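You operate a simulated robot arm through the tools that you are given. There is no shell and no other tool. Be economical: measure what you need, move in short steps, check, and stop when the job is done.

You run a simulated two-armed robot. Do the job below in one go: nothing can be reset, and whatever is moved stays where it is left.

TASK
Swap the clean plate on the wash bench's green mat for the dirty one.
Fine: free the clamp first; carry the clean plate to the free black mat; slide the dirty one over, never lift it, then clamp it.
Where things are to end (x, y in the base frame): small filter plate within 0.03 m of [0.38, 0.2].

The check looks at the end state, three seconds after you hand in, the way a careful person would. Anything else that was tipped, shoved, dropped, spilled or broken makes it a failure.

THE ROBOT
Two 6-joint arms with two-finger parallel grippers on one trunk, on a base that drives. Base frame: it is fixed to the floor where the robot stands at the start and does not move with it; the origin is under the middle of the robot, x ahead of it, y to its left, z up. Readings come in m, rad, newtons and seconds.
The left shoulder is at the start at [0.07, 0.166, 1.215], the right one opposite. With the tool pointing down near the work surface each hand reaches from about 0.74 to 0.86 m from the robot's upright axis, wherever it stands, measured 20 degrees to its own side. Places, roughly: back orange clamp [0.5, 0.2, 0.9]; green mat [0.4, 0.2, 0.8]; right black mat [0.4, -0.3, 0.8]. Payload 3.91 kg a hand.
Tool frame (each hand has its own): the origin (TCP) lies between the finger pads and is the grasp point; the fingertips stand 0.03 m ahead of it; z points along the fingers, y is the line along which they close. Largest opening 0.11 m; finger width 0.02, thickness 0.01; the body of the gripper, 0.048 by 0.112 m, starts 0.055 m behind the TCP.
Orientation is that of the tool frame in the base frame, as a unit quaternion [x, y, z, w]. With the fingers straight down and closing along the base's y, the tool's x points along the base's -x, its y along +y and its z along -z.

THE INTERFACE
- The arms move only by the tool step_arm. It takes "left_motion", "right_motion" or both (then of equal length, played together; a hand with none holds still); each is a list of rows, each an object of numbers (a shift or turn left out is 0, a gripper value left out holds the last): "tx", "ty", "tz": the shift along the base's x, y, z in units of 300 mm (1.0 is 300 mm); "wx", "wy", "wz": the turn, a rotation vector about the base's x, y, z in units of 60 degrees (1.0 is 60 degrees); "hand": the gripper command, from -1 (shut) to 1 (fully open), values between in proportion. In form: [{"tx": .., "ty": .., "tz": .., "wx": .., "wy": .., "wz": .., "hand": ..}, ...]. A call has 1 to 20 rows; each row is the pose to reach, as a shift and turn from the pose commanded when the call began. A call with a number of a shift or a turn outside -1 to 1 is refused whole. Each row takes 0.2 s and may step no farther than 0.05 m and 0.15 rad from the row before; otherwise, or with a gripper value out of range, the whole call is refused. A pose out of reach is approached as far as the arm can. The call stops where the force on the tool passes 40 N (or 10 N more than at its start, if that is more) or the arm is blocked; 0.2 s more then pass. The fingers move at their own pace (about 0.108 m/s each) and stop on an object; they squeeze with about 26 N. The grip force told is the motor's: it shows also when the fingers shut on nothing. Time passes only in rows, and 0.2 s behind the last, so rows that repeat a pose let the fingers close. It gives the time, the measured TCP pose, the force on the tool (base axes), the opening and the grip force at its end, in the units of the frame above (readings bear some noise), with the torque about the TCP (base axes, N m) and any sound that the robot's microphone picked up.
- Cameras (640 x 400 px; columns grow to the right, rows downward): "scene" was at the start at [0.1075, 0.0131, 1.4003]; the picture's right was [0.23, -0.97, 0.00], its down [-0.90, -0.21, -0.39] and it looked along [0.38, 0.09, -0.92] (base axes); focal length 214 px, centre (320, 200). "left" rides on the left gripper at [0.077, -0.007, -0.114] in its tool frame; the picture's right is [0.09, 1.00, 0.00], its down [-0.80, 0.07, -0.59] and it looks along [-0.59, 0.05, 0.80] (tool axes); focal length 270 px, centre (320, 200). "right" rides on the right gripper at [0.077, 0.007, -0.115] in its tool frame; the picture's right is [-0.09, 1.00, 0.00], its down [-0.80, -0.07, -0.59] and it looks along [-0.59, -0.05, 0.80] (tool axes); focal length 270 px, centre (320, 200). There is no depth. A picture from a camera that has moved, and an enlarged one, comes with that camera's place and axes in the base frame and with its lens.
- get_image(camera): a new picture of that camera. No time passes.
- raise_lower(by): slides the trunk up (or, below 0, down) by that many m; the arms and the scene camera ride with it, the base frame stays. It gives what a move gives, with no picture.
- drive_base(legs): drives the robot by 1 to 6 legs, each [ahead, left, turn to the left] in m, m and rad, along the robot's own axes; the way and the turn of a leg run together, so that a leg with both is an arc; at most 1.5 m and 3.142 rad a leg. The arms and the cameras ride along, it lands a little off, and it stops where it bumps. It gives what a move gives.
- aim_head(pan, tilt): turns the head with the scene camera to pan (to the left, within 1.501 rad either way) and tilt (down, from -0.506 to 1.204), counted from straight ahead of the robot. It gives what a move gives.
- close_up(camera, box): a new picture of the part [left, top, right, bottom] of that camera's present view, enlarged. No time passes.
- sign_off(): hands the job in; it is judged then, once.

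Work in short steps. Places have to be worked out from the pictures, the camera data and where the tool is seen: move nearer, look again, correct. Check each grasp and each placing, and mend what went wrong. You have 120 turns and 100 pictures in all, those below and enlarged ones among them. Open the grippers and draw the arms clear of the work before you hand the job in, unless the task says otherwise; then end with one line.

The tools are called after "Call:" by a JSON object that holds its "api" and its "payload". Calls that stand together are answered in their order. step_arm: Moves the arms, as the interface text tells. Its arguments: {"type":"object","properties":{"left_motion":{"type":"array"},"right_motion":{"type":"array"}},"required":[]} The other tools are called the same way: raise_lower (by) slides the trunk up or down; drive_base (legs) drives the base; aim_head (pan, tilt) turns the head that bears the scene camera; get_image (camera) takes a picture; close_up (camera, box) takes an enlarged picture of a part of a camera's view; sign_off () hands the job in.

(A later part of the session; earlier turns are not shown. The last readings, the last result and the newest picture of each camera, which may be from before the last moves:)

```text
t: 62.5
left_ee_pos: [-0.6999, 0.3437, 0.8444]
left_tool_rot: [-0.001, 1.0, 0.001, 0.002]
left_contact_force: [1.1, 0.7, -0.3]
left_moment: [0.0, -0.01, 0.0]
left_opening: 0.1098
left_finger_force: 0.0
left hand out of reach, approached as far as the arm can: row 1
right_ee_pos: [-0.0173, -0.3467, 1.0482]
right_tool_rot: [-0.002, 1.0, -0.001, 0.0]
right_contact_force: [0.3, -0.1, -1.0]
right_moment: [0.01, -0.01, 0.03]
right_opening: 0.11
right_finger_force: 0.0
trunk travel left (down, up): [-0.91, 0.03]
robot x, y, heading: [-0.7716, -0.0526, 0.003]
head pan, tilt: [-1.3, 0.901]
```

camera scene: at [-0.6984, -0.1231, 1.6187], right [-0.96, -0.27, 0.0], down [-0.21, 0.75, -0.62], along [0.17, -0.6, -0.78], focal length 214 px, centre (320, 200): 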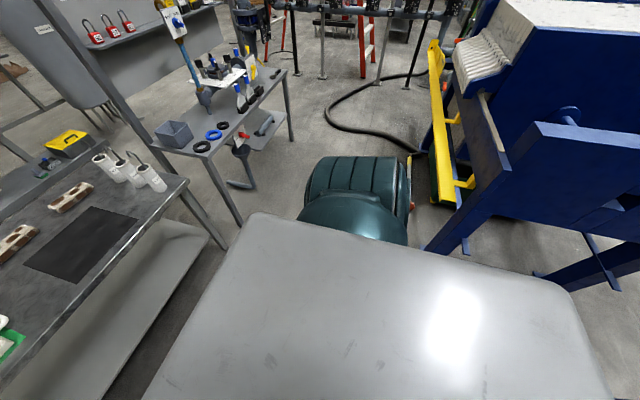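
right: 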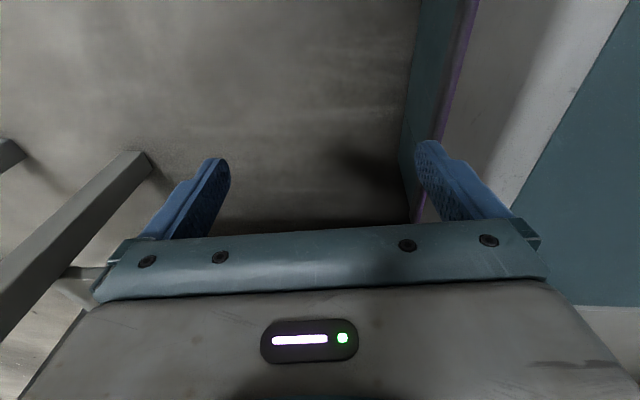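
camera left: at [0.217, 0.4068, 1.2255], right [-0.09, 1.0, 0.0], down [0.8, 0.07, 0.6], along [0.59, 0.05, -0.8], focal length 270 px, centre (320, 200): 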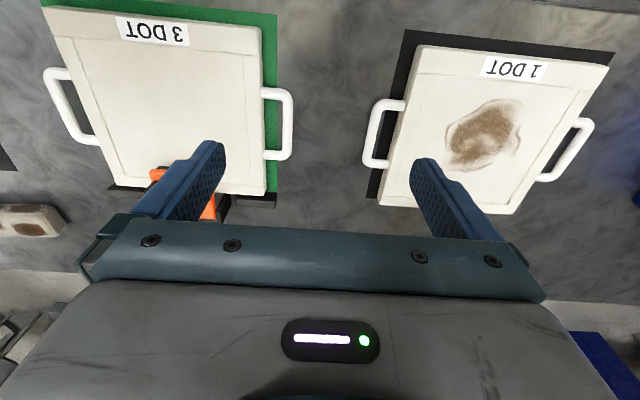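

In reach at the side. Down to hanging, then forward along the mirrored arc.

Call:
{"api": "step_arm", "payload": {"left_motion": [{"tx": 0.01, "ty": -0.02, "tz": -0.13}, {"tx": 0.02, "ty": -0.05, "tz": -0.27}, {"tx": 0.04, "ty": -0.08, "tz": -0.41}, {"tx": 0.05, "ty": -0.11, "tz": -0.55}, {"tx": 0.06, "ty": -0.15, "tz": -0.7}, {"tx": 0.08, "ty": -0.19, "tz": -0.85}, {"tx": 0.1, "ty": -0.22, "tz": -1.0}]}}

Call:
{"api": "step_arm", "payload": {"left_motion": [{"tz": -0.08}, {"tz": -0.16}, {"tx": 0.0, "tz": -0.23}]}}

Call:
{"api": "step_arm", "payload": {"left_motion": [{"tx": 0.14, "tz": 0.01}, {"tx": 0.28, "tz": 0.03, "ty": -0.02}, {"tx": 0.42, "tz": 0.06, "ty": -0.04}, {"tx": 0.56, "tz": 0.1, "ty": -0.06}, {"tx": 0.7, "tz": 0.14, "ty": -0.07}, {"tx": 0.84, "tz": 0.2, "ty": -0.08}, {"tx": 0.97, "tz": 0.27, "ty": -0.08}]}}

Call:
{"api": "step_arm", "payload": {"left_motion": [{"tx": 0.13, "tz": 0.09}, {"tx": 0.26, "tz": 0.18}, {"tx": 0.38, "tz": 0.27}, {"tx": 0.49, "tz": 0.36}, {"tx": 0.59, "tz": 0.46}, {"tx": 0.68, "tz": 0.56}, {"tx": 0.76, "tz": 0.66}, {"tx": 0.84, "tz": 0.77}, {"tx": 0.9, "tz": 0.88}, {"tx": 0.96, "tz": 0.97}]}}

Call:
{"api": "step_arm", "payload": {"left_motion": [{"tx": 0.05, "tz": 0.13}, {"tx": 0.1, "tz": 0.26}, {"tx": 0.15, "tz": 0.4}, {"tx": 0.2, "tz": 0.53}, {"tx": 0.24, "tz": 0.66}]}}

```text
t: 64.1
left_ee_pos: [-0.6701, 0.2788, 0.5448]
left_tool_rot: [-0.001, 1.0, -0.001, 0.001]
left_contact_force: [0.7, -0.1, 1.2]
left_moment: [0.03, 0.0, -0.01]
left_opening: 0.1101
left_finger_force: 0.1
right_ee_pos: [-0.0173, -0.3475, 1.0459]
right_tool_rot: [-0.003, 1.0, 0.0, -0.001]
right_contact_force: [-0.6, 0.2, -0.2]
right_moment: [0.01, 0.03, 0.0]
right_opening: 0.1097
right_finger_force: 0.1
trunk travel left (down, up): [-0.91, 0.03]
robot x, y, heading: [-0.7756, -0.0524, 0.008]
head pan, tilt: [-1.3, 0.901]
```

```text
t: 64.9
left_ee_pos: [-0.6707, 0.2782, 0.4753]
left_tool_rot: [-0.002, 1.0, 0.0, 0.001]
left_contact_force: [0.3, -0.1, 0.8]
left_moment: [-0.01, 0.01, 0.02]
left_opening: 0.1099
left_finger_force: 0.0
right_ee_pos: [-0.0174, -0.3468, 1.0466]
right_tool_rot: [-0.002, 1.0, 0.0, 0.0]
right_contact_force: [-0.7, 0.2, -0.5]
right_moment: [0.02, 0.02, -0.01]
right_opening: 0.1098
right_finger_force: 0.1
trunk travel left (down, up): [-0.91, 0.03]
robot x, y, heading: [-0.772, -0.0493, 0.003]
head pan, tilt: [-1.3, 0.901]
```

```text
t: 66.5
left_ee_pos: [-0.3804, 0.2554, 0.5561]
left_tool_rot: [-0.001, 1.0, 0.0, 0.0]
left_contact_force: [-1.2, 0.2, 0.2]
left_moment: [-0.01, 0.02, 0.03]
left_opening: 0.1102
left_finger_force: 0.1
right_ee_pos: [-0.0172, -0.3468, 1.0457]
right_tool_rot: [-0.003, 1.0, -0.001, 0.0]
right_contact_force: [0.2, 0.3, 0.0]
right_moment: [-0.01, -0.01, 0.04]
right_opening: 0.1101
right_finger_force: 0.1
trunk travel left (down, up): [-0.91, 0.03]
robot x, y, heading: [-0.7703, -0.0501, 0.005]
head pan, tilt: [-1.3, 0.901]
```

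```text
t: 68.7
left_ee_pos: [-0.0922, 0.2544, 0.8476]
left_tool_rot: [-0.002, 1.0, -0.001, 0.001]
left_contact_force: [0.6, -0.6, 0.9]
left_moment: [-0.03, -0.03, 0.0]
left_opening: 0.11
left_finger_force: 0.0
right_ee_pos: [-0.0171, -0.3479, 1.0474]
right_tool_rot: [-0.003, 1.0, 0.0, 0.001]
right_contact_force: [0.3, -0.6, 0.1]
right_moment: [-0.02, 0.02, 0.03]
right_opening: 0.1102
right_finger_force: 0.0
trunk travel left (down, up): [-0.91, 0.03]
robot x, y, heading: [-0.7739, -0.0511, 0.01]
head pan, tilt: [-1.3, 0.901]
```

```text
t: 69.9
left_ee_pos: [-0.0193, 0.2544, 1.0468]
left_tool_rot: [-0.002, 1.0, 0.0, 0.001]
left_contact_force: [0.2, -0.1, -0.1]
left_moment: [-0.02, -0.02, 0.01]
left_opening: 0.11
left_finger_force: 0.0
right_ee_pos: [-0.0172, -0.3475, 1.0468]
right_tool_rot: [-0.002, 1.0, 0.0, 0.0]
right_contact_force: [0.4, -0.1, 0.6]
right_moment: [-0.02, 0.01, 0.01]
right_opening: 0.1101
right_finger_force: 0.0
trunk travel left (down, up): [-0.91, 0.03]
robot x, y, heading: [-0.7718, -0.0493, 0.006]
head pan, tilt: [-1.3, 0.901]
```

Both hands are now at about ±0.30 m, 0.75 m ahead of the robot. I drive forward to view the clamp from the left hand.

Call:
{"api": "drive_base", "payload": {"legs": [[0.4, -0.05, 0]]}}

Call:
{"api": "aim_head", "payload": {"pan": 0.15, "tilt": 0.8}}

Call:
{"api": "get_image", "payload": {"camera": "left"}}

Call:
{"api": "get_image", "payload": {"camera": "scene"}}

```text
t: 72.4
left_ee_pos: [0.3844, 0.2031, 1.0466]
left_tool_rot: [0.001, 1.0, -0.001, 0.002]
left_contact_force: [-0.3, 0.1, 0.0]
left_moment: [-0.03, 0.01, 0.0]
left_opening: 0.1099
left_finger_force: 0.1
right_ee_pos: [0.3846, -0.3994, 1.0485]
right_tool_rot: [0.0, 1.0, 0.0, 0.001]
right_contact_force: [0.6, 0.1, 0.7]
right_moment: [0.0, -0.02, 0.02]
right_opening: 0.1101
right_finger_force: 0.1
trunk travel left (down, up): [-0.91, 0.03]
robot x, y, heading: [-0.3686, -0.0981, -0.002]
head pan, tilt: [-1.3, 0.901]
```

```text
t: 74.0
left_ee_pos: [0.3859, 0.2016, 1.0461]
left_tool_rot: [0.001, 1.0, 0.0, 0.001]
left_contact_force: [-0.1, 0.4, 0.2]
left_moment: [-0.01, 0.0, 0.01]
left_opening: 0.1103
left_finger_force: 0.1
right_ee_pos: [0.3855, -0.3992, 1.0466]
right_tool_rot: [0.0, 1.0, 0.0, -0.001]
right_contact_force: [0.2, -0.9, 0.8]
right_moment: [-0.03, 0.03, 0.02]
right_opening: 0.1101
right_finger_force: 0.0
trunk travel left (down, up): [-0.91, 0.03]
robot x, y, heading: [-0.3677, -0.1027, -0.008]
head pan, tilt: [0.15, 0.799]
```

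```text
78 pictures are left
camera left: at [0.3092, 0.1959, 1.1602], right [-0.09, 1.0, 0.0], down [0.8, 0.07, 0.6], along [0.59, 0.05, -0.8], focal length 270 px, centre (320, 200)
```

left: 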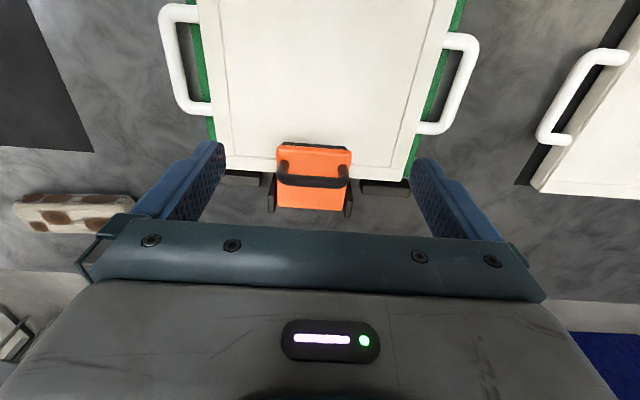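

```text
77 pictures are left
camera scene: at [-0.2349, -0.0878, 1.6265], right [0.15, -0.99, 0.0], down [-0.71, -0.11, -0.7], along [0.69, 0.1, -0.72], focal length 214 px, centre (320, 200)
```

scene: 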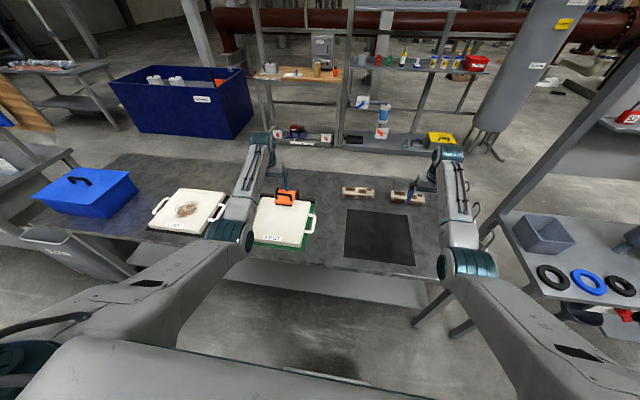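

Good view of the clamp. I enlarge it.

Call:
{"api": "close_up", "payload": {"camera": "left", "box": [240, 130, 400, 230]}}

Call:
{"api": "close_up", "payload": {"camera": "scene", "box": [240, 170, 336, 230]}}

```text
4.00 times, centred on (320, 180) of left
camera zoom: at [0.3092, 0.1959, 1.1602], right [-0.09, 1.0, 0.0], down [0.8, 0.07, 0.6], along [0.59, 0.05, -0.8], focal length 1081 px, centre (320, 280)
```

zoom: 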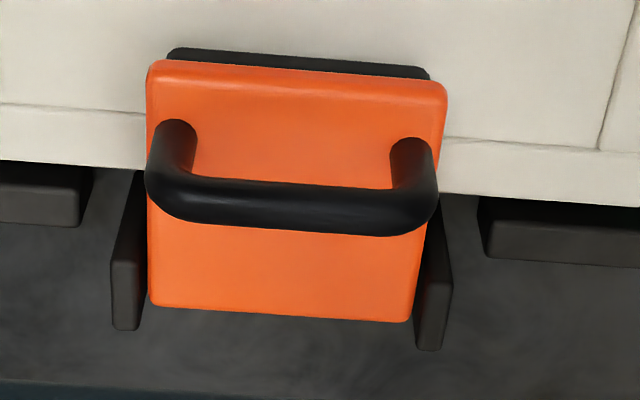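

```text
6.67 times, centred on (288, 200) of scene
camera zoom: at [-0.2349, -0.0878, 1.6265], right [0.15, -0.99, 0.0], down [-0.71, -0.11, -0.7], along [0.69, 0.1, -0.72], focal length 1430 px, centre (533, 200)
```

zoom: 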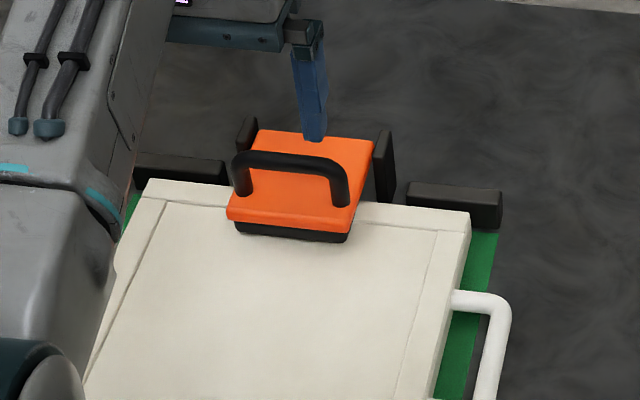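

Triangulating, the clamp bar's centre is near (0.474, 0.20, 0.90), about 0.027 above the flap, and the hinge is near x = 0.53. I drive closer so the opening arc stays in reach, then turn the left hand 90° high up.

Call:
{"api": "drive_base", "payload": {"legs": [[0.14, 0, 0]]}}

Call:
{"api": "step_arm", "payload": {"left_motion": [{"wz": 0.13}, {"tx": -0.03, "wz": 0.26}, {"tx": -0.06, "wz": 0.39}, {"tx": -0.09, "wz": 0.52}, {"tx": -0.12, "wz": 0.65}, {"tx": -0.15, "wz": 0.78}, {"tx": -0.15, "wz": 0.91}, {"tx": -0.15, "wz": 1.0}]}}

Call:
{"api": "step_arm", "payload": {"left_motion": [{"wz": 0.13}, {"wz": 0.26}, {"wz": 0.39}, {"wz": 0.5, "hand": 0.1}]}}

Call:
{"api": "get_image", "payload": {"camera": "left"}}

Call:
{"api": "get_image", "payload": {"camera": "scene"}}

```text
t: 75.3
left_ee_pos: [0.5226, 0.2023, 1.0488]
left_tool_rot: [0.001, 1.0, 0.0, 0.001]
left_contact_force: [-0.7, -0.1, 0.3]
left_moment: [-0.01, -0.01, -0.04]
left_opening: 0.1099
left_finger_force: 0.1
right_ee_pos: [0.5233, -0.3995, 1.0481]
right_tool_rot: [0.0, 1.0, 0.0, 0.001]
right_contact_force: [-0.8, 0.4, 0.6]
right_moment: [-0.05, 0.01, 0.01]
right_opening: 0.1099
right_finger_force: 0.0
trunk travel left (down, up): [-0.91, 0.03]
robot x, y, heading: [-0.2287, -0.1014, -0.002]
head pan, tilt: [0.15, 0.799]
```

```text
t: 77.1
left_ee_pos: [0.4799, 0.2026, 1.0462]
left_tool_rot: [-0.5, 0.866, 0.001, 0.0]
left_contact_force: [0.6, 0.5, -0.5]
left_moment: [-0.02, -0.01, -0.03]
left_opening: 0.1097
left_finger_force: 0.1
right_ee_pos: [0.5263, -0.399, 1.0465]
right_tool_rot: [0.001, 1.0, -0.001, 0.0]
right_contact_force: [0.6, -0.1, 0.2]
right_moment: [-0.01, 0.02, 0.02]
right_opening: 0.1101
right_finger_force: 0.0
trunk travel left (down, up): [-0.91, 0.03]
robot x, y, heading: [-0.2271, -0.0972, -0.003]
head pan, tilt: [0.15, 0.799]
```

```text
t: 78.1
left_ee_pos: [0.4815, 0.2033, 1.0467]
left_tool_rot: [-0.707, 0.707, 0.0, 0.001]
left_contact_force: [0.9, 1.3, 0.4]
left_moment: [-0.03, 0.03, -0.01]
left_opening: 0.0605
left_finger_force: 0.0
right_ee_pos: [0.5264, -0.3993, 1.0458]
right_tool_rot: [0.0, 1.0, 0.0, 0.0]
right_contact_force: [-1.4, 0.3, -0.6]
right_moment: [-0.02, 0.0, 0.03]
right_opening: 0.11
right_finger_force: 0.0
trunk travel left (down, up): [-0.91, 0.03]
robot x, y, heading: [-0.2287, -0.1014, 0.001]
head pan, tilt: [0.15, 0.799]
```

```text
74 pictures are left
camera left: at [0.4879, 0.1251, 1.1605], right [-1.0, -0.09, 0.0], down [-0.07, 0.8, 0.6], along [-0.05, 0.59, -0.8], focal length 270 px, centre (320, 200)
```

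left: 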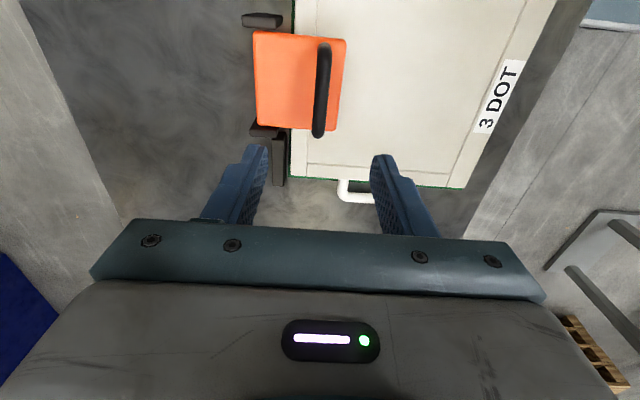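

```text
73 pictures are left
camera scene: at [-0.0952, -0.0878, 1.6266], right [0.15, -0.99, 0.0], down [-0.71, -0.11, -0.7], along [0.69, 0.1, -0.72], focal length 214 px, centre (320, 200)
```

scene: 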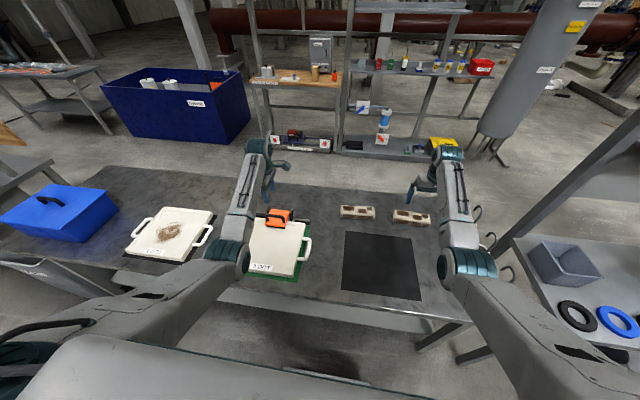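

The bar is centred between the fingers in x (about 0.481), and its middle is at y of about 0.194. I shift y slightly and lower the trunk to just above it.

Call:
{"api": "step_arm", "payload": {"left_motion": [{"ty": -0.03}]}}

Call:
{"api": "raise_lower", "payload": {"by": -0.1}}

Call:
{"api": "get_image", "payload": {"camera": "left"}}

Call:
{"api": "close_up", "payload": {"camera": "scene", "box": [220, 140, 348, 220]}}

```text
t: 78.5
left_ee_pos: [0.4808, 0.194, 1.0462]
left_tool_rot: [-0.707, 0.707, 0.002, 0.001]
left_contact_force: [0.5, -0.3, -0.2]
left_moment: [0.01, 0.04, 0.0]
left_opening: 0.0607
left_finger_force: 0.0
right_ee_pos: [0.5258, -0.3996, 1.0463]
right_tool_rot: [0.0, 1.0, -0.001, 0.0]
right_contact_force: [0.4, -0.6, -0.9]
right_moment: [0.02, 0.01, 0.0]
right_opening: 0.1099
right_finger_force: 0.1
trunk travel left (down, up): [-0.91, 0.03]
robot x, y, heading: [-0.228, -0.1014, 0.004]
head pan, tilt: [0.15, 0.799]
```

```text
t: 79.8
left_ee_pos: [0.482, 0.1936, 0.9468]
left_tool_rot: [-0.707, 0.708, 0.002, 0.0]
left_contact_force: [-0.2, -0.2, 0.2]
left_moment: [0.02, 0.0, -0.02]
left_opening: 0.0603
left_finger_force: 0.1
right_ee_pos: [0.5251, -0.4001, 0.9467]
right_tool_rot: [0.0, 1.0, 0.0, 0.0]
right_contact_force: [-0.1, -0.6, -0.4]
right_moment: [-0.03, -0.01, 0.0]
right_opening: 0.1099
right_finger_force: 0.0
trunk travel left (down, up): [-0.81, 0.13]
robot x, y, heading: [-0.2278, -0.0994, 0.002]
head pan, tilt: [0.15, 0.799]
```

```text
72 pictures are left
camera left: at [0.4876, 0.116, 1.0608], right [-1.0, -0.09, 0.0], down [-0.07, 0.8, 0.6], along [-0.05, 0.59, -0.8], focal length 270 px, centre (320, 200)
```

left: 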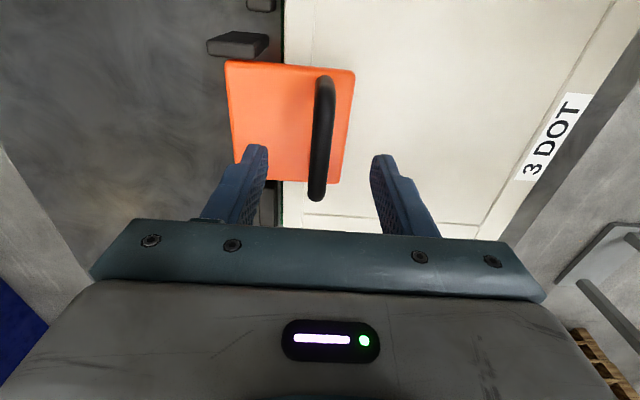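

```text
5.00 times, centred on (284, 180) of scene
camera zoom: at [-0.0955, -0.0878, 1.5266], right [0.15, -0.99, 0.0], down [-0.71, -0.11, -0.7], along [0.69, 0.1, -0.72], focal length 1072 px, centre (500, 300)
```

zoom: 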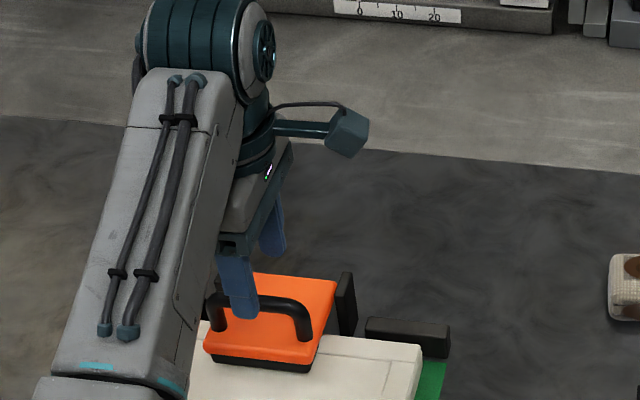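

The bar lies between the fingers. I lower by 0.036 so the tips stay just above the flap, then close.

Call:
{"api": "step_arm", "payload": {"left_motion": [{"tz": -0.06}, {"tz": -0.12}]}}

Call:
{"api": "get_image", "payload": {"camera": "left"}}

Call:
{"api": "close_up", "payload": {"camera": "scene", "box": [220, 140, 348, 220]}}

```text
t: 80.5
left_ee_pos: [0.4818, 0.1932, 0.91]
left_tool_rot: [-0.706, 0.708, 0.001, 0.001]
left_contact_force: [-1.3, -0.1, 0.6]
left_moment: [0.02, 0.01, 0.01]
left_opening: 0.0604
left_finger_force: 0.0
right_ee_pos: [0.5253, -0.3997, 0.9468]
right_tool_rot: [0.001, 1.0, 0.0, 0.0]
right_contact_force: [-0.1, 0.6, 0.4]
right_moment: [0.0, -0.02, -0.02]
right_opening: 0.1101
right_finger_force: 0.0
trunk travel left (down, up): [-0.81, 0.13]
robot x, y, heading: [-0.2254, -0.0997, -0.007]
head pan, tilt: [0.15, 0.799]
```

```text
70 pictures are left
camera left: at [0.4873, 0.1157, 1.0239], right [-1.0, -0.09, 0.0], down [-0.07, 0.8, 0.6], along [-0.05, 0.59, -0.8], focal length 270 px, centre (320, 200)
```

left: 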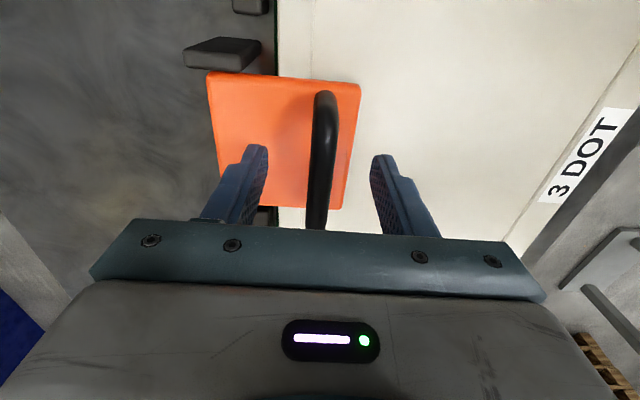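

```text
5.00 times, centred on (284, 180) of scene
camera zoom: at [-0.0951, -0.0876, 1.5266], right [0.15, -0.99, 0.0], down [-0.71, -0.11, -0.7], along [0.69, 0.1, -0.72], focal length 1072 px, centre (500, 300)
```

zoom: 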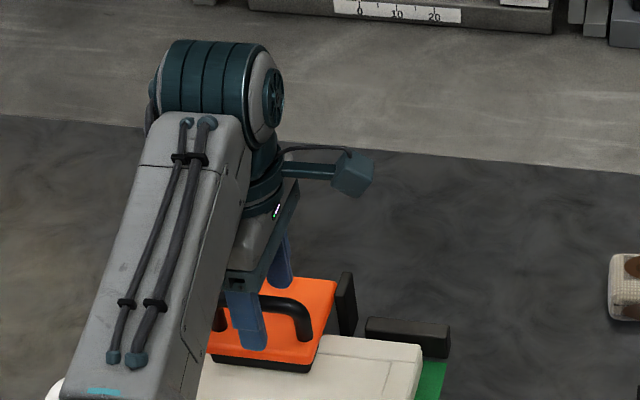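

Clear and well placed, so I close on the bar.

Call:
{"api": "step_arm", "payload": {"left_motion": [{"hand": -1}, {"hand": -1}, {"hand": -1}]}}

```text
t: 81.2
left_ee_pos: [0.4802, 0.1933, 0.9107]
left_tool_rot: [-0.707, 0.707, 0.001, 0.0]
left_contact_force: [-2.8, -0.1, -0.2]
left_moment: [0.08, 0.07, 0.06]
left_opening: 0.0132
left_finger_force: 44.7
right_ee_pos: [0.5263, -0.4, 0.9477]
right_tool_rot: [0.0, 1.0, 0.0, 0.001]
right_contact_force: [-0.6, -0.5, -0.1]
right_moment: [-0.01, -0.02, 0.01]
right_opening: 0.11
right_finger_force: 0.0
trunk travel left (down, up): [-0.81, 0.13]
robot x, y, heading: [-0.2288, -0.1034, 0.001]
head pan, tilt: [0.15, 0.799]
```

Gripped (0.0132 m wide). I lift in small steps along the estimated arc, watching the force.

Call:
{"api": "step_arm", "payload": {"left_motion": [{"tx": 0.012, "tz": 0.017}, {"tx": 0.027, "tz": 0.032}, {"tx": 0.04, "tz": 0.044}]}}

Call:
{"api": "get_image", "payload": {"camera": "left"}}

```text
t: 82.0
left_ee_pos: [0.4917, 0.1928, 0.9262]
left_tool_rot: [-0.707, 0.708, -0.001, 0.001]
left_contact_force: [-6.3, -1.5, 1.1]
left_moment: [-0.61, 0.29, -0.13]
left_opening: 0.0134
left_finger_force: 45.4
right_ee_pos: [0.5253, -0.399, 0.9476]
right_tool_rot: [0.0, 1.0, 0.0, 0.001]
right_contact_force: [0.7, 1.1, 0.0]
right_moment: [-0.01, 0.01, 0.0]
right_opening: 0.11
right_finger_force: 0.1
trunk travel left (down, up): [-0.81, 0.13]
robot x, y, heading: [-0.2234, -0.1001, 0.0]
head pan, tilt: [0.15, 0.799]
```

```text
68 pictures are left
camera left: at [0.4981, 0.1155, 1.0392], right [-1.0, -0.09, 0.0], down [-0.07, 0.8, 0.6], along [-0.05, 0.59, -0.8], focal length 270 px, centre (320, 200)
```

left: 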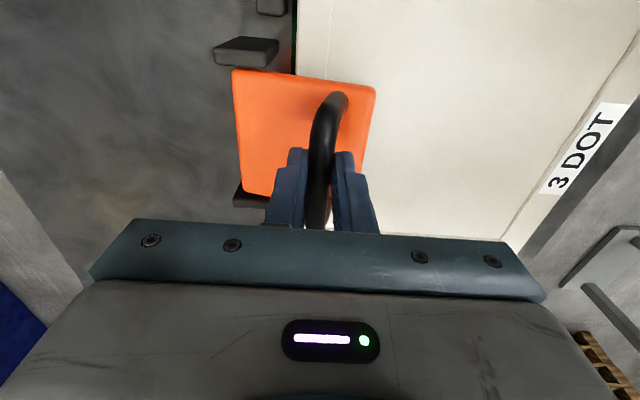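

The flap is turning with the bar, on a slightly steeper arc. I refine the hinge estimate to (0.537, 0.867) and continue to about 45°.

Call:
{"api": "step_arm", "payload": {"left_motion": [{"tx": 0.016, "tz": 0.015}, {"tx": 0.033, "tz": 0.029}, {"tx": 0.05, "tz": 0.038}, {"tx": 0.068, "tz": 0.047}, {"tx": 0.087, "tz": 0.053}, {"tx": 0.105, "tz": 0.057}]}}

Call:
{"api": "get_image", "payload": {"camera": "left"}}

Call:
{"api": "close_up", "payload": {"camera": "scene", "box": [220, 140, 348, 220]}}

```text
t: 83.5
left_ee_pos: [0.523, 0.1929, 0.9437]
left_tool_rot: [-0.706, 0.708, -0.001, 0.002]
left_contact_force: [-4.6, 0.3, 5.2]
left_moment: [-0.54, 0.28, -0.48]
left_opening: 0.0134
left_finger_force: 45.0
right_ee_pos: [0.523, -0.3989, 0.9481]
right_tool_rot: [0.0, 1.0, 0.0, 0.001]
right_contact_force: [0.1, 0.3, 0.4]
right_moment: [0.0, -0.03, 0.0]
right_opening: 0.1102
right_finger_force: 0.0
trunk travel left (down, up): [-0.81, 0.13]
robot x, y, heading: [-0.2278, -0.0986, -0.004]
head pan, tilt: [0.15, 0.799]
```

```text
67 pictures are left
camera left: at [0.5297, 0.1156, 1.0565], right [-1.0, -0.09, 0.0], down [-0.07, 0.8, 0.6], along [-0.05, 0.59, -0.8], focal length 270 px, centre (320, 200)
```

left: 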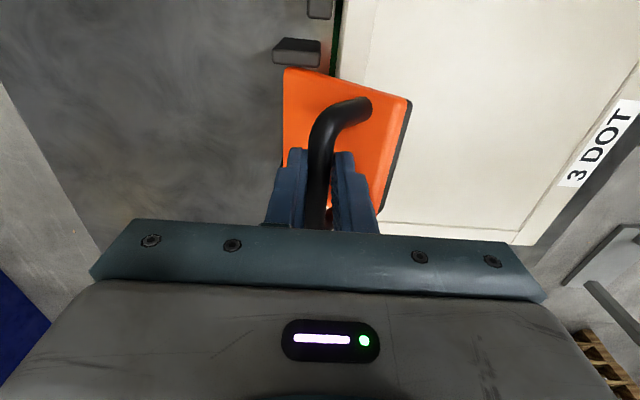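

```text
5.00 times, centred on (284, 180) of scene
camera zoom: at [-0.0976, -0.0882, 1.5268], right [0.15, -0.99, 0.0], down [-0.71, -0.11, -0.7], along [0.69, 0.1, -0.72], focal length 1072 px, centre (500, 300)
```

zoom: 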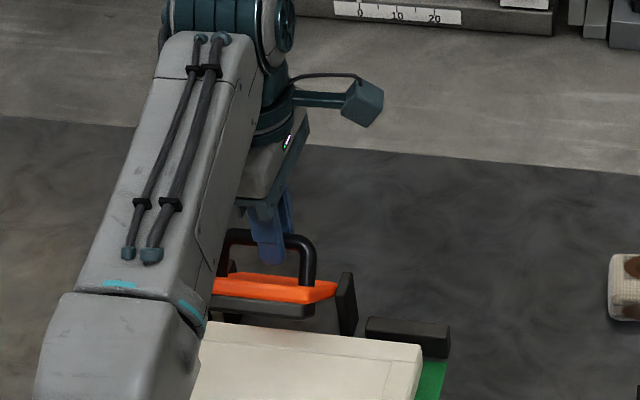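

About 45° open with low forces. I continue over the top towards upright.

Call:
{"api": "step_arm", "payload": {"left_motion": [{"tx": 0.02, "tz": 0.003}, {"tx": 0.039, "tz": 0.004}, {"tx": 0.058, "tz": 0.003}, {"tx": 0.076, "tz": 0.001}, {"tx": 0.095, "tz": -0.003}, {"tx": 0.114, "tz": -0.008}, {"tx": 0.132, "tz": -0.015}, {"tx": 0.149, "tz": -0.023}]}}

Call:
{"api": "get_image", "payload": {"camera": "left"}}

Call:
{"api": "close_up", "payload": {"camera": "scene", "box": [220, 140, 348, 220]}}

```text
t: 85.2
left_ee_pos: [0.5674, 0.1933, 0.9359]
left_tool_rot: [-0.707, 0.707, -0.001, 0.003]
left_contact_force: [2.0, 0.2, 13.6]
left_moment: [-0.81, 0.13, -0.71]
left_opening: 0.0135
left_finger_force: 45.3
right_ee_pos: [0.5236, -0.3995, 0.9475]
right_tool_rot: [0.0, 1.0, 0.0, 0.0]
right_contact_force: [0.9, 0.2, 0.1]
right_moment: [-0.03, -0.01, 0.0]
right_opening: 0.1101
right_finger_force: 0.2
trunk travel left (down, up): [-0.81, 0.13]
robot x, y, heading: [-0.2265, -0.1008, -0.005]
head pan, tilt: [0.15, 0.799]
```

```text
65 pictures are left
camera left: at [0.5746, 0.1154, 1.051], right [-1.0, -0.09, -0.01], down [-0.07, 0.8, 0.6], along [-0.05, 0.59, -0.8], focal length 270 px, centre (320, 200)
```

left: 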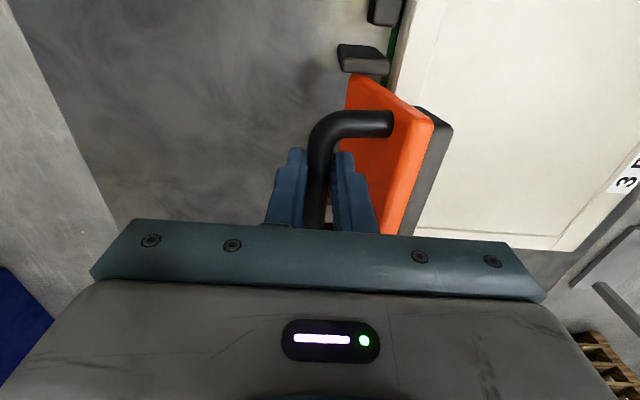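

```text
5.00 times, centred on (284, 180) of scene
camera zoom: at [-0.0976, -0.0888, 1.5269], right [0.15, -0.99, 0.0], down [-0.71, -0.11, -0.7], along [0.69, 0.1, -0.72], focal length 1072 px, centre (500, 300)
```

zoom: 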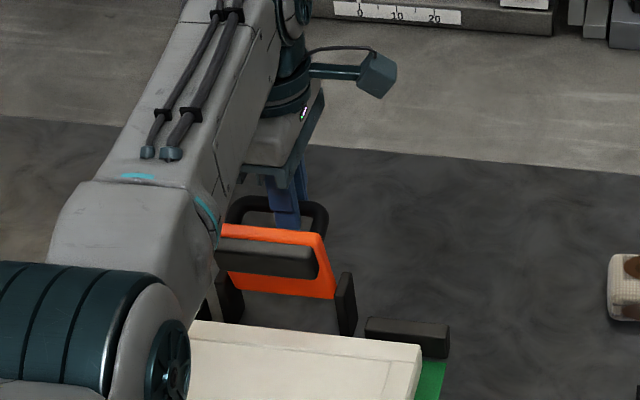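

About 85° open. I push a little further past vertical so it will stay.

Call:
{"api": "step_arm", "payload": {"left_motion": [{"tx": 0.027, "tz": 0.0}, {"tx": 0.053, "tz": -0.008}, {"tx": 0.075, "tz": -0.02}]}}

Call:
{"api": "get_image", "payload": {"camera": "left"}}

```text
t: 86.0
left_ee_pos: [0.5836, 0.1928, 0.9276]
left_tool_rot: [-0.707, 0.707, 0.002, 0.0]
left_contact_force: [-5.2, -5.0, -8.5]
left_moment: [-0.34, 0.13, -0.65]
left_opening: 0.0135
left_finger_force: 45.2
left hand out of reach, approached as far as the arm can: row 3
right_ee_pos: [0.5265, -0.3992, 0.9456]
right_tool_rot: [-0.001, 1.0, 0.0, 0.0]
right_contact_force: [-0.4, -0.8, -0.2]
right_moment: [0.0, 0.02, -0.04]
right_opening: 0.1101
right_finger_force: 0.1
trunk travel left (down, up): [-0.81, 0.13]
robot x, y, heading: [-0.2247, -0.0992, -0.002]
head pan, tilt: [0.15, 0.799]
```

```text
63 pictures are left
camera left: at [0.5912, 0.1157, 1.0426], right [-1.0, -0.09, 0.0], down [-0.07, 0.8, 0.6], along [-0.05, 0.59, -0.8], focal length 270 px, centre (320, 200)
```

left: 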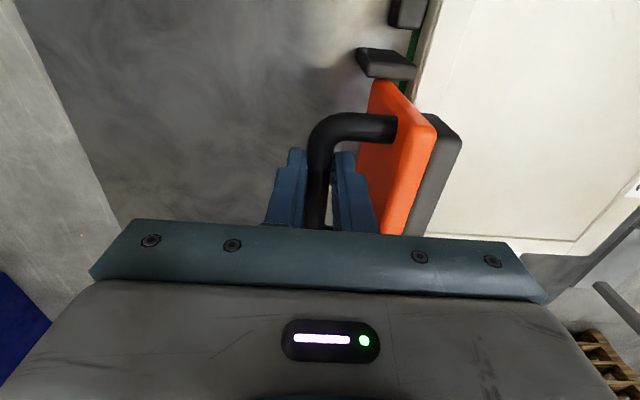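

About 100° open, at the reach limit. I release gently, with only a small opening so as not to push the flap, and watch whether it stays.

Call:
{"api": "step_arm", "payload": {"left_motion": [{"hand": -0.55}, {"hand": -0.55}]}}

Call:
{"api": "get_image", "payload": {"camera": "left"}}

```text
t: 86.7
left_ee_pos: [0.5838, 0.1941, 0.9322]
left_tool_rot: [-0.706, 0.708, 0.0, 0.0]
left_contact_force: [0.2, 0.0, 0.2]
left_moment: [-0.03, 0.01, -0.01]
left_opening: 0.025
left_finger_force: 0.0
right_ee_pos: [0.5263, -0.3998, 0.9465]
right_tool_rot: [0.0, 1.0, 0.001, 0.0]
right_contact_force: [-1.4, -0.1, 1.2]
right_moment: [-0.03, -0.03, 0.0]
right_opening: 0.1101
right_finger_force: 0.0
trunk travel left (down, up): [-0.81, 0.13]
robot x, y, heading: [-0.2283, -0.1005, 0.001]
head pan, tilt: [0.15, 0.799]
```

```text
62 pictures are left
camera left: at [0.5918, 0.1166, 1.0453], right [-1.0, -0.09, 0.0], down [-0.07, 0.8, 0.6], along [-0.05, 0.59, -0.8], focal length 270 px, centre (320, 200)
```

left: 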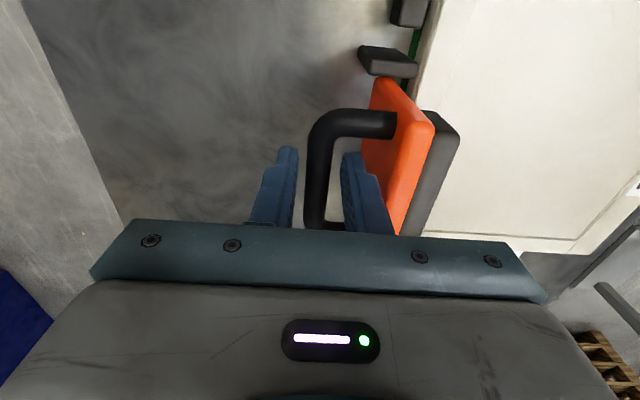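

The flap stays, free of the fingers. I raise straight up with the trunk, then view the clamp.

Call:
{"api": "raise_lower", "payload": {"by": 0.12}}

Call:
{"api": "step_arm", "payload": {"left_motion": [{"tx": -0.1, "wz": -0.13, "hand": 1}, {"tx": -0.2, "wz": -0.26}, {"tx": -0.3, "wz": -0.39}, {"tx": -0.3, "wz": -0.52}, {"tx": -0.3, "wz": -0.65}, {"tx": -0.3, "wz": -0.78}, {"tx": -0.3, "wz": -0.91}, {"tx": -0.3, "wz": -1.0}]}}

Call:
{"api": "step_arm", "payload": {"left_motion": [{"wz": -0.13}, {"wz": -0.26}, {"wz": -0.39}, {"wz": -0.5}]}}

Call:
{"api": "get_image", "payload": {"camera": "left"}}

Call:
{"api": "get_image", "payload": {"camera": "scene"}}

```text
t: 88.2
left_ee_pos: [0.5842, 0.1942, 1.0508]
left_tool_rot: [-0.706, 0.708, 0.001, 0.002]
left_contact_force: [-0.2, 0.6, -0.5]
left_moment: [0.0, 0.0, 0.03]
left_opening: 0.025
left_finger_force: 0.1
right_ee_pos: [0.5246, -0.3985, 1.0666]
right_tool_rot: [0.0, 1.0, 0.0, 0.0]
right_contact_force: [0.8, 0.4, 0.4]
right_moment: [0.01, 0.0, -0.02]
right_opening: 0.1098
right_finger_force: 0.0
trunk travel left (down, up): [-0.93, 0.01]
robot x, y, heading: [-0.226, -0.1009, -0.001]
head pan, tilt: [0.15, 0.799]
```

```text
t: 90.0
left_ee_pos: [0.4953, 0.1936, 1.0513]
left_tool_rot: [-0.257, 0.966, 0.0, 0.0]
left_contact_force: [-0.2, 0.4, -1.0]
left_moment: [0.0, 0.04, -0.01]
left_opening: 0.11
left_finger_force: 0.1
right_ee_pos: [0.5244, -0.4004, 1.068]
right_tool_rot: [0.001, 1.0, 0.0, 0.0]
right_contact_force: [-0.9, -0.8, 0.2]
right_moment: [-0.01, 0.0, 0.03]
right_opening: 0.1098
right_finger_force: 0.0
trunk travel left (down, up): [-0.93, 0.01]
robot x, y, heading: [-0.2261, -0.0979, -0.002]
head pan, tilt: [0.15, 0.799]
```

```text
t: 91.0
left_ee_pos: [0.4954, 0.1942, 1.0511]
left_tool_rot: [0.001, 1.0, 0.0, 0.001]
left_contact_force: [-1.0, 0.4, 0.1]
left_moment: [-0.03, 0.0, 0.0]
left_opening: 0.1101
left_finger_force: 0.1
right_ee_pos: [0.5257, -0.4007, 1.0681]
right_tool_rot: [0.0, 1.0, 0.0, 0.0]
right_contact_force: [0.2, 0.6, 0.1]
right_moment: [-0.01, 0.0, -0.02]
right_opening: 0.11
right_finger_force: 0.1
trunk travel left (down, up): [-0.93, 0.01]
robot x, y, heading: [-0.2273, -0.0983, -0.004]
head pan, tilt: [0.15, 0.799]
```

```text
61 pictures are left
camera left: at [0.4175, 0.1871, 1.1651], right [-0.08, 1.0, 0.0], down [0.8, 0.07, 0.6], along [0.59, 0.05, -0.8], focal length 270 px, centre (320, 200)
```

left: 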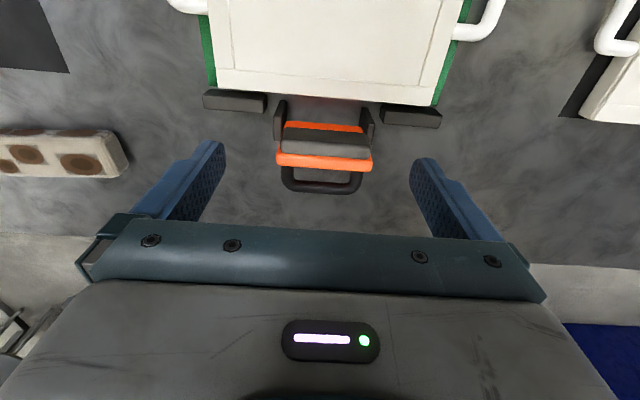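

```text
60 pictures are left
camera scene: at [-0.0953, -0.0878, 1.6466], right [0.15, -0.99, 0.0], down [-0.71, -0.11, -0.7], along [0.69, 0.1, -0.72], focal length 214 px, centre (320, 200)
```

scene: 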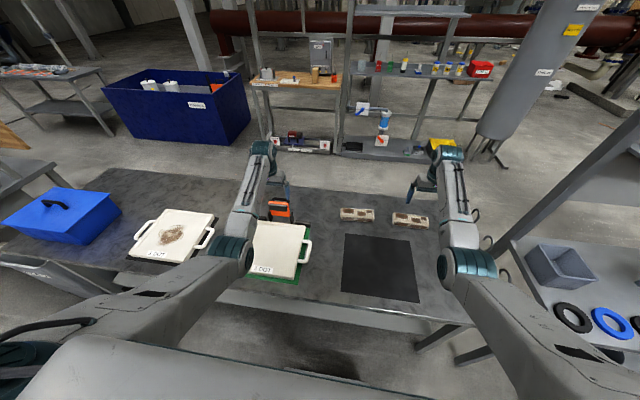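

The clamp is open and clear of the plate. Now I position the robot centred on the clean plate for a two-handed carry by its side handles.

Call:
{"api": "drive_base", "payload": {"legs": [[-0.157, 0.3, 0]]}}

Call:
{"api": "step_arm", "payload": {"left_motion": [{"tx": 0.05, "ty": -0.1, "hand": 0}, {"tx": 0.1, "ty": -0.2}, {"tx": 0.13, "ty": -0.3}, {"tx": 0.13, "ty": -0.41}], "right_motion": [{"tx": 0.0, "ty": 0.1, "hand": 0}, {"tx": 0.01, "ty": 0.2}, {"tx": 0.02, "ty": 0.3}, {"tx": 0.03, "ty": 0.44}]}}

Call:
{"api": "get_image", "payload": {"camera": "left"}}

Call:
{"api": "get_image", "payload": {"camera": "right"}}

```text
t: 93.2
left_ee_pos: [0.3368, 0.4949, 1.0501]
left_tool_rot: [0.0, 1.0, 0.0, 0.001]
left_contact_force: [-0.7, -0.3, -0.8]
left_moment: [-0.01, -0.01, -0.02]
left_opening: 0.1099
left_finger_force: 0.0
right_ee_pos: [0.3697, -0.0974, 1.0656]
right_tool_rot: [0.0, 1.0, 0.001, 0.0]
right_contact_force: [-1.0, -1.0, -0.2]
right_moment: [0.01, 0.03, -0.03]
right_opening: 0.1099
right_finger_force: 0.1
trunk travel left (down, up): [-0.93, 0.01]
robot x, y, heading: [-0.3866, 0.2044, -0.002]
head pan, tilt: [0.15, 0.799]
```

```text
t: 94.2
left_ee_pos: [0.3759, 0.3752, 1.051]
left_tool_rot: [0.0, 1.0, -0.001, 0.002]
left_contact_force: [-0.3, 0.1, 0.3]
left_moment: [0.06, -0.03, -0.01]
left_opening: 0.055
left_finger_force: 0.1
right_ee_pos: [0.3765, 0.0387, 1.0675]
right_tool_rot: [-0.001, 1.0, -0.001, 0.0]
right_contact_force: [-0.5, -0.8, -0.2]
right_moment: [0.02, 0.0, 0.02]
right_opening: 0.055
right_finger_force: 0.1
trunk travel left (down, up): [-0.93, 0.01]
robot x, y, heading: [-0.3839, 0.2013, -0.001]
head pan, tilt: [0.15, 0.799]
```

```text
59 pictures are left
camera left: at [0.2978, 0.3683, 1.1654], right [-0.09, 1.0, 0.0], down [0.8, 0.07, 0.6], along [0.59, 0.05, -0.8], focal length 270 px, centre (320, 200)
```

left: 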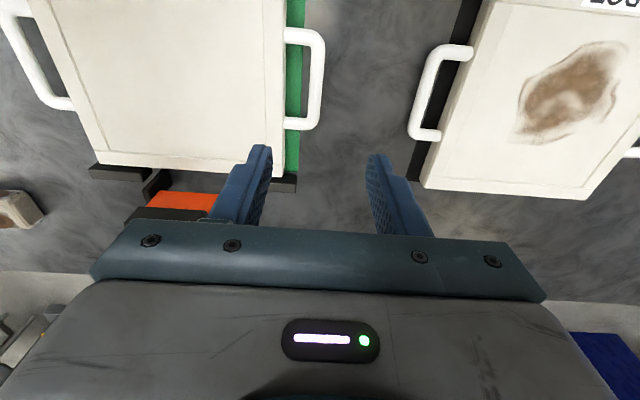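

```text
58 pictures are left
camera right: at [0.301, 0.0446, 1.1833], right [0.09, 1.0, 0.0], down [0.8, -0.07, 0.59], along [0.59, -0.05, -0.8], focal length 270 px, centre (320, 200)
```

right: 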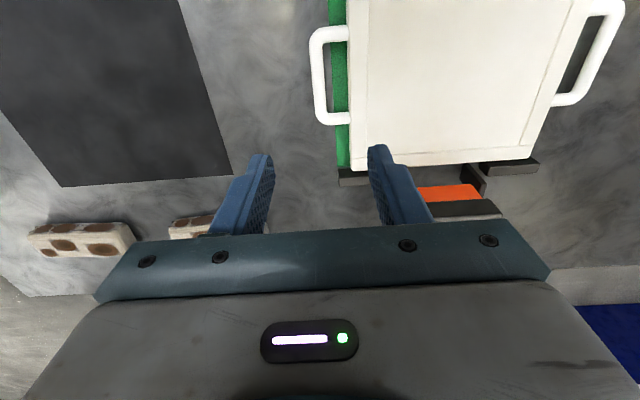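

The bars' outer sections are at y ≈ 0.372 and 0.036, x ≈ 0.378. I align both hands in y and z and lower the trunk partway.

Call:
{"api": "step_arm", "payload": {"left_motion": [{"tx": 0.005, "ty": -0.008, "hand": -0.3}], "right_motion": [{"tx": 0.005, "ty": -0.01, "tz": -0.055, "hand": -0.3}]}}

Call:
{"api": "raise_lower", "payload": {"by": -0.15}}

Call:
{"api": "get_image", "payload": {"camera": "left"}}

Call:
{"api": "get_image", "payload": {"camera": "right"}}

```text
t: 94.6
left_ee_pos: [0.3774, 0.3716, 1.0504]
left_tool_rot: [0.0, 1.0, 0.0, 0.001]
left_contact_force: [0.8, 0.1, 0.8]
left_moment: [-0.01, 0.0, 0.03]
left_opening: 0.0384
left_finger_force: 0.0
right_ee_pos: [0.3785, 0.0325, 1.0494]
right_tool_rot: [0.0, 1.0, 0.0, 0.0]
right_contact_force: [0.5, -0.2, -0.3]
right_moment: [0.02, -0.03, -0.04]
right_opening: 0.0387
right_finger_force: 0.1
trunk travel left (down, up): [-0.93, 0.01]
robot x, y, heading: [-0.3867, 0.2039, 0.004]
head pan, tilt: [0.15, 0.799]
```

```text
t: 96.3
left_ee_pos: [0.377, 0.3726, 0.9007]
left_tool_rot: [0.0, 1.0, -0.001, 0.001]
left_contact_force: [-0.3, -0.3, 0.1]
left_moment: [0.01, 0.01, -0.02]
left_opening: 0.0384
left_finger_force: 0.1
right_ee_pos: [0.3789, 0.0324, 0.8998]
right_tool_rot: [0.0, 1.0, 0.0, 0.0]
right_contact_force: [0.7, 0.4, -0.9]
right_moment: [-0.01, 0.0, 0.01]
right_opening: 0.0385
right_finger_force: 0.0
trunk travel left (down, up): [-0.78, 0.16]
robot x, y, heading: [-0.387, 0.202, 0.002]
head pan, tilt: [0.15, 0.799]
```

```text
57 pictures are left
camera left: at [0.2995, 0.3653, 1.0152], right [-0.09, 1.0, 0.0], down [0.8, 0.07, 0.6], along [0.59, 0.05, -0.8], focal length 270 px, centre (320, 200)
```

left: 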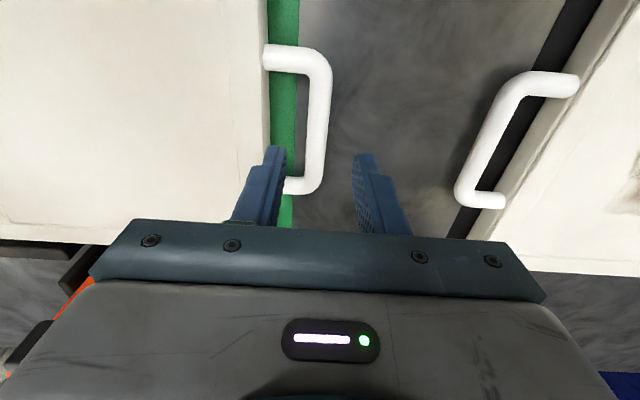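

```text
56 pictures are left
camera right: at [0.3025, 0.0404, 1.0164], right [0.09, 1.0, 0.0], down [0.8, -0.07, 0.59], along [0.59, -0.05, -0.8], focal length 270 px, centre (320, 200)
```

right: 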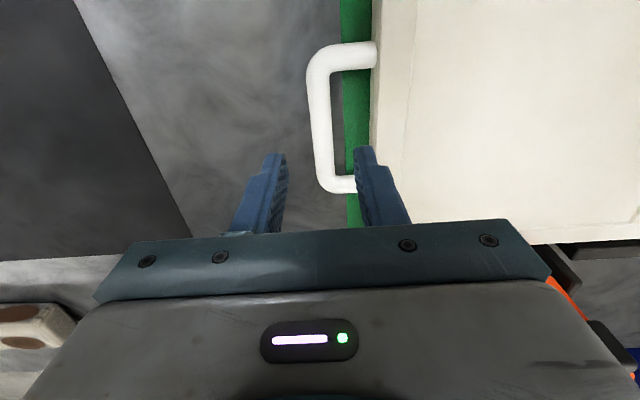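

Small y corrections of 3 mm each, a narrower opening, and I lower further.

Call:
{"api": "step_arm", "payload": {"left_motion": [{"ty": -0.009, "hand": -0.37}, {"ty": -0.009, "hand": -0.37}], "right_motion": [{"ty": 0.01, "hand": -0.37}, {"ty": 0.01, "hand": -0.37}]}}

Call:
{"api": "raise_lower", "payload": {"by": -0.045}}

Call:
{"api": "get_image", "payload": {"camera": "left"}}

Call:
{"api": "get_image", "payload": {"camera": "right"}}

```text
t: 96.9
left_ee_pos: [0.3768, 0.3692, 0.9014]
left_tool_rot: [0.0, 1.0, 0.0, 0.001]
left_contact_force: [0.1, -0.4, 1.2]
left_moment: [0.03, -0.01, -0.03]
left_opening: 0.0346
left_finger_force: 0.0
right_ee_pos: [0.3782, 0.0358, 0.9011]
right_tool_rot: [0.0, 1.0, 0.0, 0.001]
right_contact_force: [0.5, -0.4, -0.1]
right_moment: [0.04, 0.01, 0.03]
right_opening: 0.0346
right_finger_force: 0.2
trunk travel left (down, up): [-0.78, 0.16]
robot x, y, heading: [-0.3838, 0.2019, 0.001]
head pan, tilt: [0.15, 0.799]
```

```text
t: 97.8
left_ee_pos: [0.3754, 0.37, 0.8565]
left_tool_rot: [0.001, 1.0, -0.001, 0.002]
left_contact_force: [-0.4, 0.0, 0.4]
left_moment: [-0.02, -0.01, 0.02]
left_opening: 0.0346
left_finger_force: 0.1
right_ee_pos: [0.3791, 0.0374, 0.8565]
right_tool_rot: [-0.001, 1.0, 0.0, 0.0]
right_contact_force: [0.1, 0.0, 0.5]
right_moment: [0.0, -0.02, 0.0]
right_opening: 0.0346
right_finger_force: 0.1
trunk travel left (down, up): [-0.735, 0.205]
robot x, y, heading: [-0.3834, 0.1989, 0.003]
head pan, tilt: [0.15, 0.799]
```

```text
55 pictures are left
camera left: at [0.299, 0.3624, 0.9707], right [-0.09, 1.0, 0.0], down [0.8, 0.07, 0.6], along [0.59, 0.05, -0.8], focal length 270 px, centre (320, 200)
```

left: 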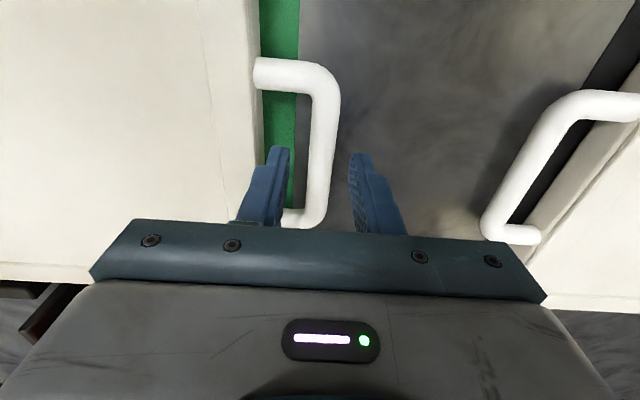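

```text
54 pictures are left
camera right: at [0.3021, 0.0434, 0.9716], right [0.09, 1.0, 0.0], down [0.8, -0.07, 0.59], along [0.59, -0.05, -0.8], focal length 270 px, centre (320, 200)
```

right: 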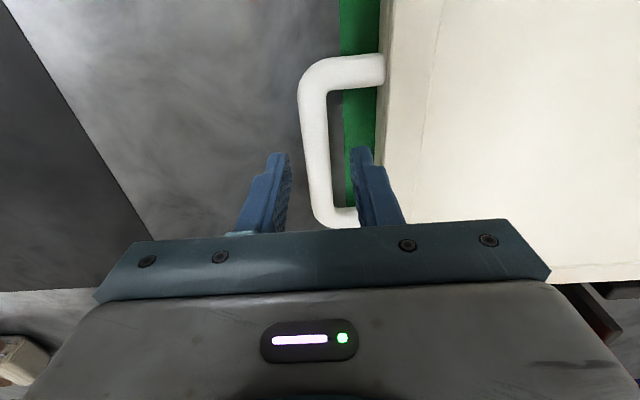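

Both bars are centred between the fingers. I lower the last bit in small steps, watching for contact.

Call:
{"api": "step_arm", "payload": {"left_motion": [{"tz": -0.03}, {"tz": -0.06}, {"tz": -0.085}], "right_motion": [{"ty": -0.007, "tz": -0.03}, {"ty": -0.007, "tz": -0.06}, {"ty": -0.007, "tz": -0.085}]}}

Call:
{"api": "get_image", "payload": {"camera": "left"}}

Call:
{"api": "get_image", "payload": {"camera": "right"}}

```text
t: 98.6
left_ee_pos: [0.376, 0.3691, 0.8302]
left_tool_rot: [0.0, 1.0, -0.001, 0.002]
left_contact_force: [-0.4, 0.2, -0.1]
left_moment: [0.0, 0.0, 0.0]
left_opening: 0.0346
left_finger_force: 0.1
right_ee_pos: [0.3769, 0.0345, 0.8304]
right_tool_rot: [-0.001, 1.0, -0.001, 0.0]
right_contact_force: [-0.3, -0.4, 1.4]
right_moment: [0.06, 0.01, 0.0]
right_opening: 0.0344
right_finger_force: 0.1
trunk travel left (down, up): [-0.735, 0.205]
robot x, y, heading: [-0.3866, 0.2069, -0.006]
head pan, tilt: [0.15, 0.799]
```

```text
53 pictures are left
camera left: at [0.299, 0.3628, 0.9449], right [-0.09, 1.0, 0.0], down [0.8, 0.07, 0.6], along [0.59, 0.05, -0.8], focal length 270 px, centre (320, 200)
```

left: 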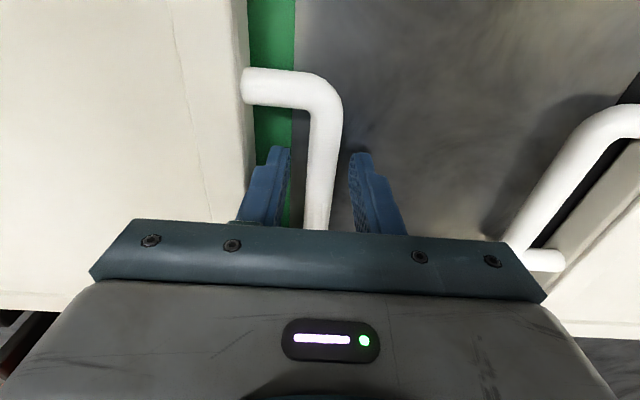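

```text
52 pictures are left
camera right: at [0.3019, 0.0415, 0.9456], right [0.09, 1.0, 0.0], down [0.8, -0.07, 0.59], along [0.59, -0.05, -0.8], focal length 270 px, centre (320, 200)
```

right: 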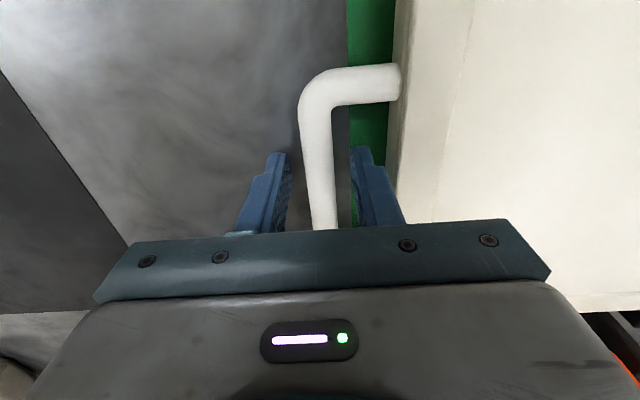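

No contact yet and the bars are at the grasp height. I close both hands.

Call:
{"api": "step_arm", "payload": {"left_motion": [{"hand": -1}, {"hand": -1}, {"hand": -1}], "right_motion": [{"hand": -1}, {"hand": -1}, {"hand": -1}]}}

```text
t: 99.4
left_ee_pos: [0.3758, 0.3694, 0.8315]
left_tool_rot: [0.001, 1.0, -0.001, 0.001]
left_contact_force: [0.2, -4.1, -0.3]
left_moment: [-0.07, -0.08, -0.54]
left_opening: 0.0158
left_finger_force: 25.5
right_ee_pos: [0.3776, 0.0356, 0.8303]
right_tool_rot: [-0.001, 1.0, 0.0, 0.0]
right_contact_force: [-0.3, 5.3, 2.9]
right_moment: [0.14, -0.02, 0.45]
right_opening: 0.0157
right_finger_force: 25.8
trunk travel left (down, up): [-0.735, 0.205]
robot x, y, heading: [-0.3838, 0.2028, 0.003]
head pan, tilt: [0.15, 0.799]
```

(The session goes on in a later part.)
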